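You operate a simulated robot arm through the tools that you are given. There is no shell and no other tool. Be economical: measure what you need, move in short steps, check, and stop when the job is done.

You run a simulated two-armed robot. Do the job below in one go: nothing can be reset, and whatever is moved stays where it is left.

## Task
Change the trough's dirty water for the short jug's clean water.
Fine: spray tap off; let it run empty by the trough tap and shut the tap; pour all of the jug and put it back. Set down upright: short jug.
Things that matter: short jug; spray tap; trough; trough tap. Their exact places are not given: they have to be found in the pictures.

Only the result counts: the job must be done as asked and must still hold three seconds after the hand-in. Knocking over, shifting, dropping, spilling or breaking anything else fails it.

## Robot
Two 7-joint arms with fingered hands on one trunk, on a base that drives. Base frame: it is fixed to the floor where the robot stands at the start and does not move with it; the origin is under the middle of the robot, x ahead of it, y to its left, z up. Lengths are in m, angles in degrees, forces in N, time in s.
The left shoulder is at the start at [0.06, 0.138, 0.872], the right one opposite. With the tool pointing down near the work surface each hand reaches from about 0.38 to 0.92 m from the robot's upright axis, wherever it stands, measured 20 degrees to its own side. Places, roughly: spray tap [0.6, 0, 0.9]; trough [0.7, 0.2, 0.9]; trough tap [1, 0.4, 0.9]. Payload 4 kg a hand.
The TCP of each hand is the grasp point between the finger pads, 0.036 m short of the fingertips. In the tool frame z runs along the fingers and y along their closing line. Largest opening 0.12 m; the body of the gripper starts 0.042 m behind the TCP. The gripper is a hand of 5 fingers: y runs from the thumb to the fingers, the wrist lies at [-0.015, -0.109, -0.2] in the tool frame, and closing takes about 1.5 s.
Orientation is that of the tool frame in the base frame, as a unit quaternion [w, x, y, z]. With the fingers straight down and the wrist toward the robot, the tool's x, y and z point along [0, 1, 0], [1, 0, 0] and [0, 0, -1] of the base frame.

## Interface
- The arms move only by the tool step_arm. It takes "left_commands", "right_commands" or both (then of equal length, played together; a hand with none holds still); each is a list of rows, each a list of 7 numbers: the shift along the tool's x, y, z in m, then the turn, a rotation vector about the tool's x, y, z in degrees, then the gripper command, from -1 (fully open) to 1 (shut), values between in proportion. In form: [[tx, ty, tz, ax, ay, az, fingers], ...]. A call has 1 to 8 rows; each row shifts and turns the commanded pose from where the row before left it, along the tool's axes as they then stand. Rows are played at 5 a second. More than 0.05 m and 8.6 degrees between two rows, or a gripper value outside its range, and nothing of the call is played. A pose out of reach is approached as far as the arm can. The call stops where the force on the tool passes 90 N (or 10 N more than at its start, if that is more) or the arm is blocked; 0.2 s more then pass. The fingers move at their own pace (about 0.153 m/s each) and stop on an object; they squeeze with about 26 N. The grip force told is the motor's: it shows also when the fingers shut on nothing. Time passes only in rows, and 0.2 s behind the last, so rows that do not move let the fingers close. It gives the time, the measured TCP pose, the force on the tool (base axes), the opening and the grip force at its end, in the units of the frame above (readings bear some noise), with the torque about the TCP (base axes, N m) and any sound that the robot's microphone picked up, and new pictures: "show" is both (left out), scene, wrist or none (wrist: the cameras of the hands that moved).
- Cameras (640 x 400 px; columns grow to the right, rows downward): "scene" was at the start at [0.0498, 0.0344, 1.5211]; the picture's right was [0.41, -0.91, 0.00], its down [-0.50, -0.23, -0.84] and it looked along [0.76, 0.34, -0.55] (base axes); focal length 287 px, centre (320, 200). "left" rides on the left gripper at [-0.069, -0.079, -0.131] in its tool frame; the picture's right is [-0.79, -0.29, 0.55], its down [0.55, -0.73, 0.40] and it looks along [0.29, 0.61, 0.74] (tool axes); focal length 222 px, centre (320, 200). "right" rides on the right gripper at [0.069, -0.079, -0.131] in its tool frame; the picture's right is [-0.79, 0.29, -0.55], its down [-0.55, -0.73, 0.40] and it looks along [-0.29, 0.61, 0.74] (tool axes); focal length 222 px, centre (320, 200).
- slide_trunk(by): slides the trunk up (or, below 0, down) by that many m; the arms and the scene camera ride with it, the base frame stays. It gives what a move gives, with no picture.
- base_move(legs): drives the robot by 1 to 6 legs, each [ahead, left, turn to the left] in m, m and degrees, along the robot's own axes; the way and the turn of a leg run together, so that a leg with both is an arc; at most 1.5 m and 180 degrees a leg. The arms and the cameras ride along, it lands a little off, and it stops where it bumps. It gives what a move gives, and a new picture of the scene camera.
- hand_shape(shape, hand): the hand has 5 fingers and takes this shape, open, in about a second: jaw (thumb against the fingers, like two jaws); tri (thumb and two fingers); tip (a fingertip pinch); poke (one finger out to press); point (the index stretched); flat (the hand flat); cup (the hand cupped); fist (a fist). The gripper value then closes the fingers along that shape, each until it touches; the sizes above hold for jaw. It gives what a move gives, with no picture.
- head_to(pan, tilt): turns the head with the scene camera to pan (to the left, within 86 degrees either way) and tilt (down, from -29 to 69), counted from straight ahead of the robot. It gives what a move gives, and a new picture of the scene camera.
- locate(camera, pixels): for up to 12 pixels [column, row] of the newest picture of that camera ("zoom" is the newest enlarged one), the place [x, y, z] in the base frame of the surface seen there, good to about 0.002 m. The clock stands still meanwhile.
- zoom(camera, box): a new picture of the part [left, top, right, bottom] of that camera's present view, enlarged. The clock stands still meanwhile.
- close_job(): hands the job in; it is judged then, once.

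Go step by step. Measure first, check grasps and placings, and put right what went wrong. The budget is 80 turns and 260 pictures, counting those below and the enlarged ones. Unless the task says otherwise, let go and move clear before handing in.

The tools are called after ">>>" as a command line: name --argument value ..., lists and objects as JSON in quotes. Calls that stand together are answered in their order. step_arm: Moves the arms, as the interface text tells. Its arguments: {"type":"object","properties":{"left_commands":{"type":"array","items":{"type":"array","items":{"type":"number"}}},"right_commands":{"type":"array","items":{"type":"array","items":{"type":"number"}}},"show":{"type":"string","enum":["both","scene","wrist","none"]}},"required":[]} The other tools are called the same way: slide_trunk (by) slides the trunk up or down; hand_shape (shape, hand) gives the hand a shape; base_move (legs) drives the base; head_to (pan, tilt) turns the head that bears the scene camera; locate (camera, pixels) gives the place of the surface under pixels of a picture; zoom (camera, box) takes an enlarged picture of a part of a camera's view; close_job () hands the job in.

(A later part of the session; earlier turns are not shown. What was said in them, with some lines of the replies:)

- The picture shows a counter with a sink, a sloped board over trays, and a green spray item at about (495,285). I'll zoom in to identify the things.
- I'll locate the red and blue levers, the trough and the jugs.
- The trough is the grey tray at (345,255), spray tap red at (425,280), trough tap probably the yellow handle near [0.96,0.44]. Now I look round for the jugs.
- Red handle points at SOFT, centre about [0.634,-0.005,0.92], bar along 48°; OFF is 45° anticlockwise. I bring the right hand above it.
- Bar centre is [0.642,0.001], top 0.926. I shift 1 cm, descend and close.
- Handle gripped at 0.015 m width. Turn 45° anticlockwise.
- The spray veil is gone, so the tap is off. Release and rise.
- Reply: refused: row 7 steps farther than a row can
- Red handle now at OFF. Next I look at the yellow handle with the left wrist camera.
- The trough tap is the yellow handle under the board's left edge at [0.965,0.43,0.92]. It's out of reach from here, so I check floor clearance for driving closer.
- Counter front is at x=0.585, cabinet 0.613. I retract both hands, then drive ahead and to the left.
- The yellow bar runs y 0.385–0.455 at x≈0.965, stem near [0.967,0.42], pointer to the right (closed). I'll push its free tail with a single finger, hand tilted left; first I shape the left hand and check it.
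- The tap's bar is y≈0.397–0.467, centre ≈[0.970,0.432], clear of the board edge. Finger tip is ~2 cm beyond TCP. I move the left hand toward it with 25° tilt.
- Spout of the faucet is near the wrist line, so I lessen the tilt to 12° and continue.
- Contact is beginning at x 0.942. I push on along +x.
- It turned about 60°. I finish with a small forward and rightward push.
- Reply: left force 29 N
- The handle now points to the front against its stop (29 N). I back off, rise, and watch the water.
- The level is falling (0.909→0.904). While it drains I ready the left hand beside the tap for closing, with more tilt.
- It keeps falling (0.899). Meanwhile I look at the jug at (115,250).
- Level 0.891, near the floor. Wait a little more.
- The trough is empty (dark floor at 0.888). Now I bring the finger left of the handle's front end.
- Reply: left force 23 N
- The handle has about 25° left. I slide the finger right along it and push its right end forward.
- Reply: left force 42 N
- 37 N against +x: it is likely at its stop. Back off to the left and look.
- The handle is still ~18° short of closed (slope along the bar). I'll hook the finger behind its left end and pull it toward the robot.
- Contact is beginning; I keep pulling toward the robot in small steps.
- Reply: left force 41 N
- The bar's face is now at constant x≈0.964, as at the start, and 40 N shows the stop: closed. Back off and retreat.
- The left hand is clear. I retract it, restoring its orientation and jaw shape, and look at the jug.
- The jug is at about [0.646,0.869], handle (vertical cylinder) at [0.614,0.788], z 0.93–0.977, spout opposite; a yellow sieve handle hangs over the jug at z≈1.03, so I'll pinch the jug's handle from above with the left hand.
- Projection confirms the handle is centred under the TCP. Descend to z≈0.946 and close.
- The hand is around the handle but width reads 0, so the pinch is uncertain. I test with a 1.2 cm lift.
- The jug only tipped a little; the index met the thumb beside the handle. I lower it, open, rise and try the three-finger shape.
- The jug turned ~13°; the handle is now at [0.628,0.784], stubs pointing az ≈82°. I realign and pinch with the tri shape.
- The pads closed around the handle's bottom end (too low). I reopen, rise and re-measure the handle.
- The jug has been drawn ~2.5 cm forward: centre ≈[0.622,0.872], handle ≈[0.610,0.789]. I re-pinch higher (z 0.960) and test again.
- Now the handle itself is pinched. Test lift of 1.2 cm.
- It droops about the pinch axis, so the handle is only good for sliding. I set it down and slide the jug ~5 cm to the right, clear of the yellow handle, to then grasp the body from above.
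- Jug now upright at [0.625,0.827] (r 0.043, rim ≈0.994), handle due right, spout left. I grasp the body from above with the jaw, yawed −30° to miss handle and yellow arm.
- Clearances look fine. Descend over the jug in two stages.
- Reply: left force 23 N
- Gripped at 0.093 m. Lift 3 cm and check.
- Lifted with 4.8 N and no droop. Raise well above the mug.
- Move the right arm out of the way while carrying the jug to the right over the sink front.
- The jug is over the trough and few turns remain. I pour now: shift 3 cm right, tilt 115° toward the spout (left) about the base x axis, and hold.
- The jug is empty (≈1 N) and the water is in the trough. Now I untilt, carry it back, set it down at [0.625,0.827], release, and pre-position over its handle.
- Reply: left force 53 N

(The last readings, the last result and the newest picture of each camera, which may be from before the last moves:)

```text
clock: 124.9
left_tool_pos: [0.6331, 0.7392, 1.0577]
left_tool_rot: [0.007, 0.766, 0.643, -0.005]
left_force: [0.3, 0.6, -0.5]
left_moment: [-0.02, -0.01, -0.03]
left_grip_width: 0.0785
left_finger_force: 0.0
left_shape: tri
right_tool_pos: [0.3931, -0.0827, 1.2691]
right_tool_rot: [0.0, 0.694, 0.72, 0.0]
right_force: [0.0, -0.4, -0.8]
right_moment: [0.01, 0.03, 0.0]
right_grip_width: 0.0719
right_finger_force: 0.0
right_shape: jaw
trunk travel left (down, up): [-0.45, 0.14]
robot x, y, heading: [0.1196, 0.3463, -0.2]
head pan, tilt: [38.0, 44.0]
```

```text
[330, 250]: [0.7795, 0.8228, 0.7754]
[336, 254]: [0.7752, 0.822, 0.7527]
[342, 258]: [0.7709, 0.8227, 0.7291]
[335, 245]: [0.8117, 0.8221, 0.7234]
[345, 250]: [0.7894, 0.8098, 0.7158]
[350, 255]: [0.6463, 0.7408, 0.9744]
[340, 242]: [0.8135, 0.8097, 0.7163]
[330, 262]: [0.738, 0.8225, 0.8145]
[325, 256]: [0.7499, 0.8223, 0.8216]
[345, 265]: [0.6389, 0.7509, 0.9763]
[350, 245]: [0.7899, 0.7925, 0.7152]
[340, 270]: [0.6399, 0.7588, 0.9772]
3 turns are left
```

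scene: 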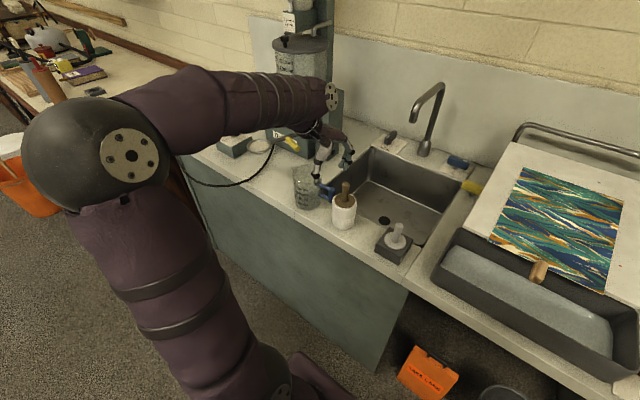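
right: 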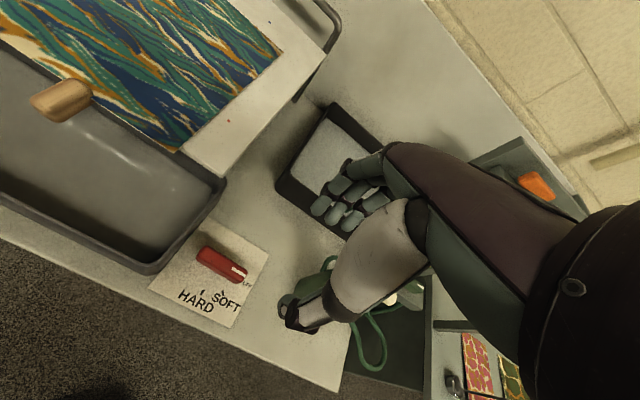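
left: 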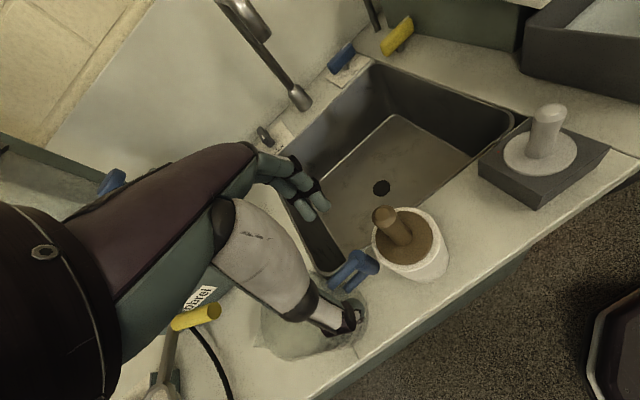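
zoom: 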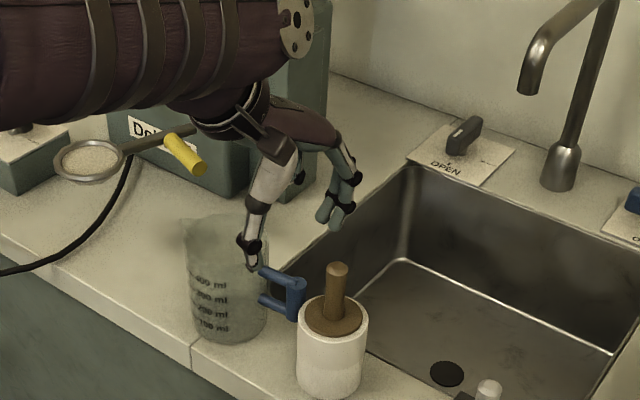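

The jug stands upright at ≈[0.624,0.824], 5 cm from its first place, handle ≈[0.634,0.738]. I pinch the handle, slide the jug back by (+0.02,+0.04), release and retreat.

>>> step_arm --left_commands '[[0, 0, 0, 0, 0, -6, -0.3], [0, 0, 0, 0, 0, -6, -0.3], [-0.0015, 0.01, 0, 0, 0, 0, -0.3], [0, 0, 0.035, 0, 0, 0, -0.3], [0, 0, 0.035, 0, 0, 0, -0.3], [0, 0, 0.0257, 0, 0, 0, -0.3], [0, 0, 0, 0, 0, 0, -0.3]]' --show "wrist"

>>> step_arm --left_commands '[[0, 0, 0, 0, 0, 0, 1], [0, 0, 0, 0, 0, 0, 1], [0, 0, 0, 0, 0, 0, 1], [0, 0, 0, 0, 0, 0, 1], [0, 0, 0, 0, 0, 0, 1], [0, 0, 0, 0, 0, 0, 1]]' --show "none"

>>> step_arm --left_commands '[[0.0079, 0.0043, 0, 0, 0, 0, 1], [0.0079, 0.0043, 0, 0, 0, 0, 1], [0.0079, 0.0043, 0, 0, 0, 0, 1], [0.0079, 0.0043, 0, 0, 0, 0, 1], [0.0079, 0.0043, 0, 0, 0, 0, 1], [0, 0, 0, 0, 0, 0, 1]]' --show "scene"

>>> step_arm --left_commands '[[0, 0, 0, 0, 0, 0, 0.2], [0, 0, 0, 0, 0, 0, 0.2], [0, 0, 0, 0, 0, 0, 0.2], [0, 0, -0.02, 0, 0, 0, 0.2], [0, 0, -0.04, 0, 0, 0, 0.2], [0, 0, -0.045, 0, 0, 0, 0.2], [0, 0, -0.045, 0, 0, 0, 0.2], [0, 0, -0.03, 0, 0, 0, 0.2]]' --show "none"

>>> step_arm --left_commands '[[-0.02, -0.04, 0, 0, 0, 0, 0.2], [-0.02, -0.04, 0, 0, 0, 0, 0.2], [-0.02, -0.04, 0, 0, 0, 0, 0.2], [-0.02, -0.04, 0, 0, 0, 0, 0.2], [-0.02, -0.04, 0, 0, 0, 0, 0.2], [0, 0, 0, 0, 0, 0, 0.2]]' --show "none"

>>> head_to --pan 30 --tilt 44

>>> zoom --camera "left" --box '[160, 120, 480, 400]'

>>> zoom --camera "scene" --box '[230, 90, 430, 250]'

```text
clock: 126.5
left_tool_pos: [0.6432, 0.7368, 0.9712]
left_tool_rot: [0.009, 0.696, 0.718, 0.001]
left_force: [0.8, -0.2, 36.5]
left_moment: [1.78, -0.51, -0.1]
left_grip_width: 0.0782
left_finger_force: 0.1
left_shape: tri
right_tool_pos: [0.3904, -0.0842, 1.2691]
right_tool_rot: [0.0, 0.695, 0.719, 0.002]
right_force: [0.4, -0.2, -0.3]
right_moment: [-0.01, 0.03, 0.02]
right_grip_width: 0.0718
right_finger_force: 0.1
right_shape: jaw
trunk travel left (down, up): [-0.45, 0.14]
robot x, y, heading: [0.1195, 0.3496, 0.2]
head pan, tilt: [38.0, 44.0]
```

left: 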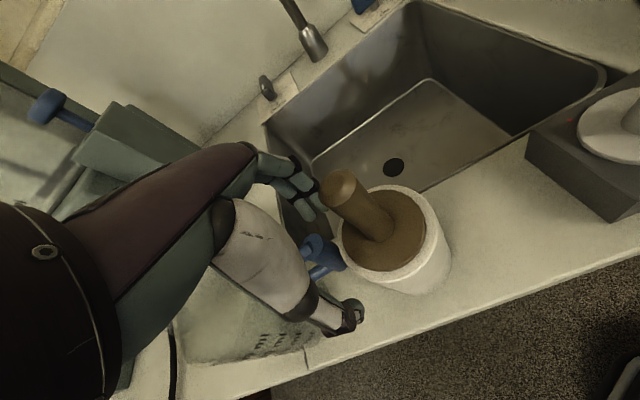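

```text
clock: 127.9
left_tool_pos: [0.6433, 0.7375, 0.971]
left_tool_rot: [0.01, 0.694, 0.72, 0.001]
left_force: [2.1, -1.7, 45.0]
left_moment: [2.15, -0.77, -0.05]
left_grip_width: 0.0113
left_finger_force: 26.1
left_shape: tri
right_tool_pos: [0.3904, -0.0857, 1.2689]
right_tool_rot: [0.0, 0.695, 0.719, 0.001]
right_force: [-0.2, 0.2, -1.1]
right_moment: [0.0, -0.03, -0.01]
right_grip_width: 0.0719
right_finger_force: 0.1
right_shape: jaw
trunk travel left (down, up): [-0.45, 0.14]
robot x, y, heading: [0.1165, 0.3505, 0.1]
head pan, tilt: [38.0, 44.0]
```

```text
clock: 129.3
left_tool_pos: [0.6616, 0.776, 0.971]
left_tool_rot: [0.008, 0.694, 0.72, 0.0]
left_force: [-3.1, -9.1, 50.0]
left_moment: [2.08, -0.66, 0.05]
left_grip_width: 0.0114
left_finger_force: 25.9
left_shape: tri
right_tool_pos: [0.3882, -0.0869, 1.2684]
right_tool_rot: [0.0, 0.695, 0.719, 0.003]
right_force: [0.1, 0.1, -0.1]
right_moment: [0.01, -0.01, -0.03]
right_grip_width: 0.072
right_finger_force: 0.0
right_shape: jaw
trunk travel left (down, up): [-0.45, 0.14]
robot x, y, heading: [0.1184, 0.3492, -0.0]
head pan, tilt: [38.0, 44.0]
```

scene: 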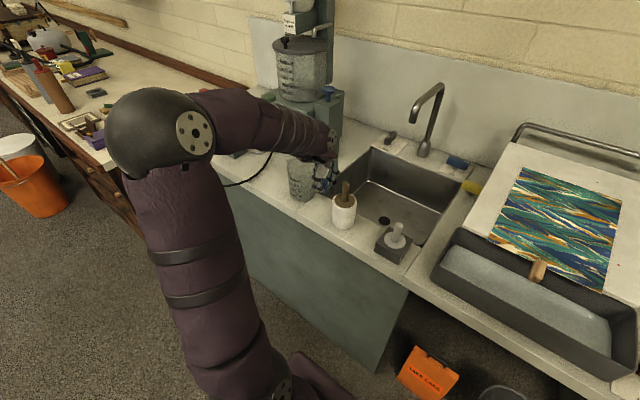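

```text
clock: 131.1
left_tool_pos: [0.6612, 0.7801, 1.1439]
left_tool_rot: [0.005, 0.694, 0.72, -0.007]
left_force: [-1.2, 0.3, 0.1]
left_moment: [-0.02, 0.0, 0.01]
left_grip_width: 0.0477
left_finger_force: 0.0
left_shape: tri
right_tool_pos: [0.3925, -0.0824, 1.2695]
right_tool_rot: [0.0, 0.695, 0.719, 0.0]
right_force: [-0.2, -0.4, -0.6]
right_moment: [0.02, 0.01, -0.03]
right_grip_width: 0.0719
right_finger_force: 0.0
right_shape: jaw
trunk travel left (down, up): [-0.45, 0.14]
robot x, y, heading: [0.1159, 0.3491, -0.1]
head pan, tilt: [38.0, 44.0]
```

```text
clock: 132.5
left_tool_pos: [0.4678, 0.6759, 1.1455]
left_tool_rot: [0.005, 0.694, 0.719, -0.006]
left_force: [0.5, -0.3, 0.1]
left_moment: [-0.02, -0.01, 0.0]
left_grip_width: 0.0479
left_finger_force: 0.1
left_shape: tri
right_tool_pos: [0.3925, -0.0832, 1.2689]
right_tool_rot: [0.0, 0.695, 0.719, 0.001]
right_force: [-1.2, -0.6, 0.3]
right_moment: [0.02, 0.01, 0.01]
right_grip_width: 0.0718
right_finger_force: 0.1
right_shape: jaw
trunk travel left (down, up): [-0.45, 0.14]
robot x, y, heading: [0.119, 0.3506, 0.0]
head pan, tilt: [38.0, 44.0]
```

```text
clock: 133.2
left_tool_pos: [0.4661, 0.6763, 1.1457]
left_tool_rot: [0.006, 0.695, 0.719, -0.006]
left_force: [0.5, -1.2, 1.0]
left_moment: [0.02, -0.02, -0.01]
left_grip_width: 0.0477
left_finger_force: 0.0
left_shape: tri
right_tool_pos: [0.3929, -0.0836, 1.2692]
right_tool_rot: [0.0, 0.695, 0.719, 0.0]
right_force: [0.1, 0.0, 0.1]
right_moment: [0.01, 0.0, -0.02]
right_grip_width: 0.0718
right_finger_force: 0.0
right_shape: jaw
trunk travel left (down, up): [-0.45, 0.14]
robot x, y, heading: [0.12, 0.349, -0.1]
head pan, tilt: [30.0, 44.0]
```

scene: 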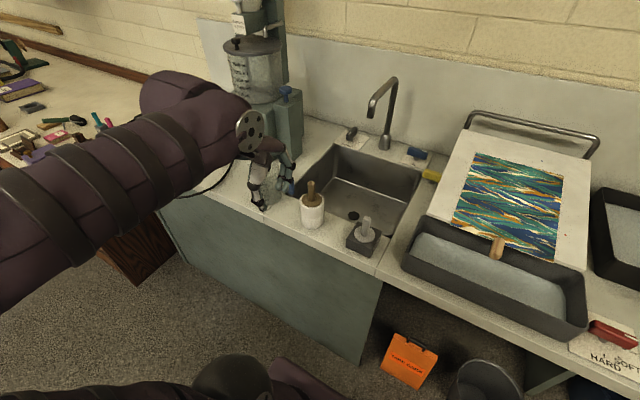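

```text
1.43 times, centred on (320, 260) of left
```

zoom: 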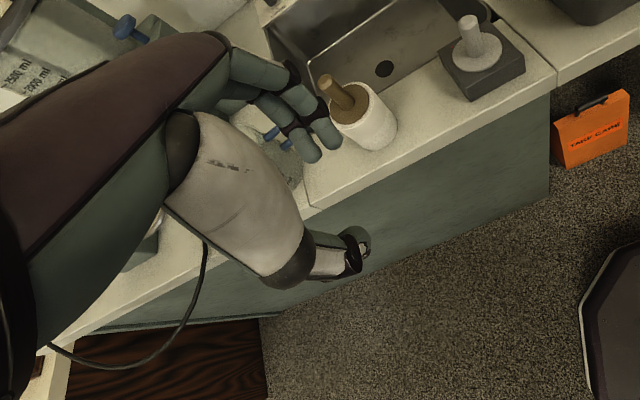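

```text
2.50 times, centred on (330, 170) of scene
2 turns are left
```

zoom: 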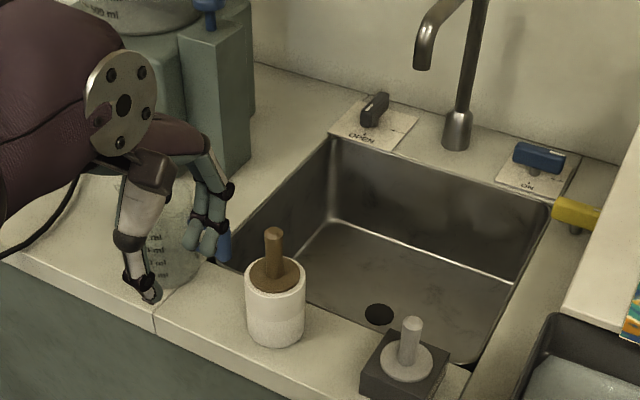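

The mug and other things look untouched and the jug stands where slid. I clear the left arm and take a last look.

>>> step_arm --left_commands '[[-0.04, -0.02, -0.01, 0, 0, 0, 0.2], [-0.04, -0.02, -0.01, 0, 0, 0, 0.2], [-0.04, -0.02, -0.01, 0, 0, 0, 0.2], [-0.04, -0.01, -0.01, 0, 0, 0, 0.2]]' --show "scene"

>>> zoom --camera "scene" --box '[200, 80, 400, 260]'

>>> zoom --camera "left" --box '[160, 100, 480, 300]'

```text
clock: 134.2
left_tool_pos: [0.4001, 0.5126, 1.189]
left_tool_rot: [0.005, 0.695, 0.719, -0.007]
left_force: [-0.6, -1.2, 0.6]
left_moment: [0.03, -0.04, -0.01]
left_grip_width: 0.0476
left_finger_force: 0.1
left_shape: tri
right_tool_pos: [0.3911, -0.0834, 1.268]
right_tool_rot: [0.0, 0.695, 0.719, 0.0]
right_force: [0.8, 0.0, -0.2]
right_moment: [0.04, -0.02, -0.01]
right_grip_width: 0.0718
right_finger_force: 0.1
right_shape: jaw
trunk travel left (down, up): [-0.45, 0.14]
robot x, y, heading: [0.1177, 0.3509, 0.1]
head pan, tilt: [30.0, 44.0]
```

scene: 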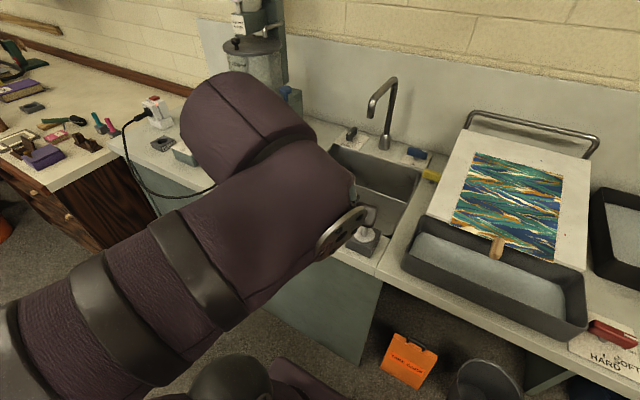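

```text
2.22 times, centred on (300, 170) of scene
```

zoom: 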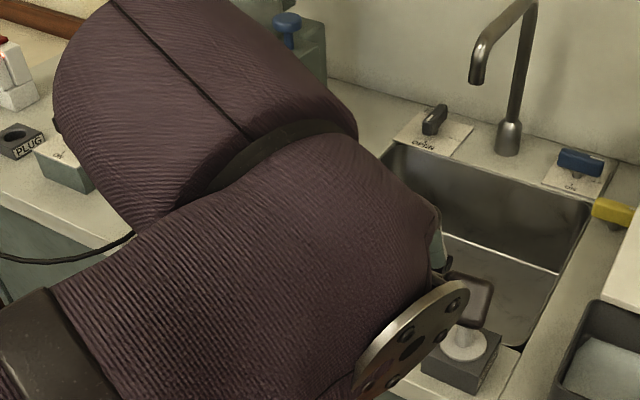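

```text
2.00 times, centred on (320, 200) of left
1 turns are left
```

zoom: 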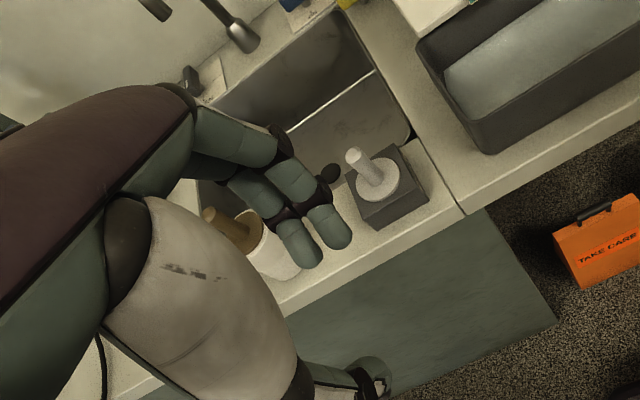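

The spray tap is off, the dirty water is drained with the trough tap shut, and the jug's clean water is in the trough. The empty jug is released, about 1 cm by estimate from its first place with its handle turned about 30°. It looked upright after I let go, but the arm hides it in the last picture.

>>> close_job

```text
The job is handed in.
```

I handed the job in. The trough now holds the short jug's clean water, but the arm hid the jug in the last picture, so its final position is not confirmed.

- **Spray tap:** turned to OFF, and the spray stopped.
- **Trough:** drained until the dark floor showed. I then turned the trough tap back to its starting line, where it met its stop at 40 N.
- **Jug:** emptied into the trough; its weight reading fell from about 4.5 N to about 1 N. The water landed in the trough and I saw none outside it.
- **Putting the jug back:** I set it down about 5 cm from its first place because a yellow handle overhangs that spot. I then slid it back by its own handle. By estimate it stands about 1 cm off with its handle turned roughly 30°. It looked upright in the partly blocked view after I let go.
- **Other things:** I saw nothing else knocked over. The left hand pressed down with up to 50 N during the final slide, most likely on the jug's rim.
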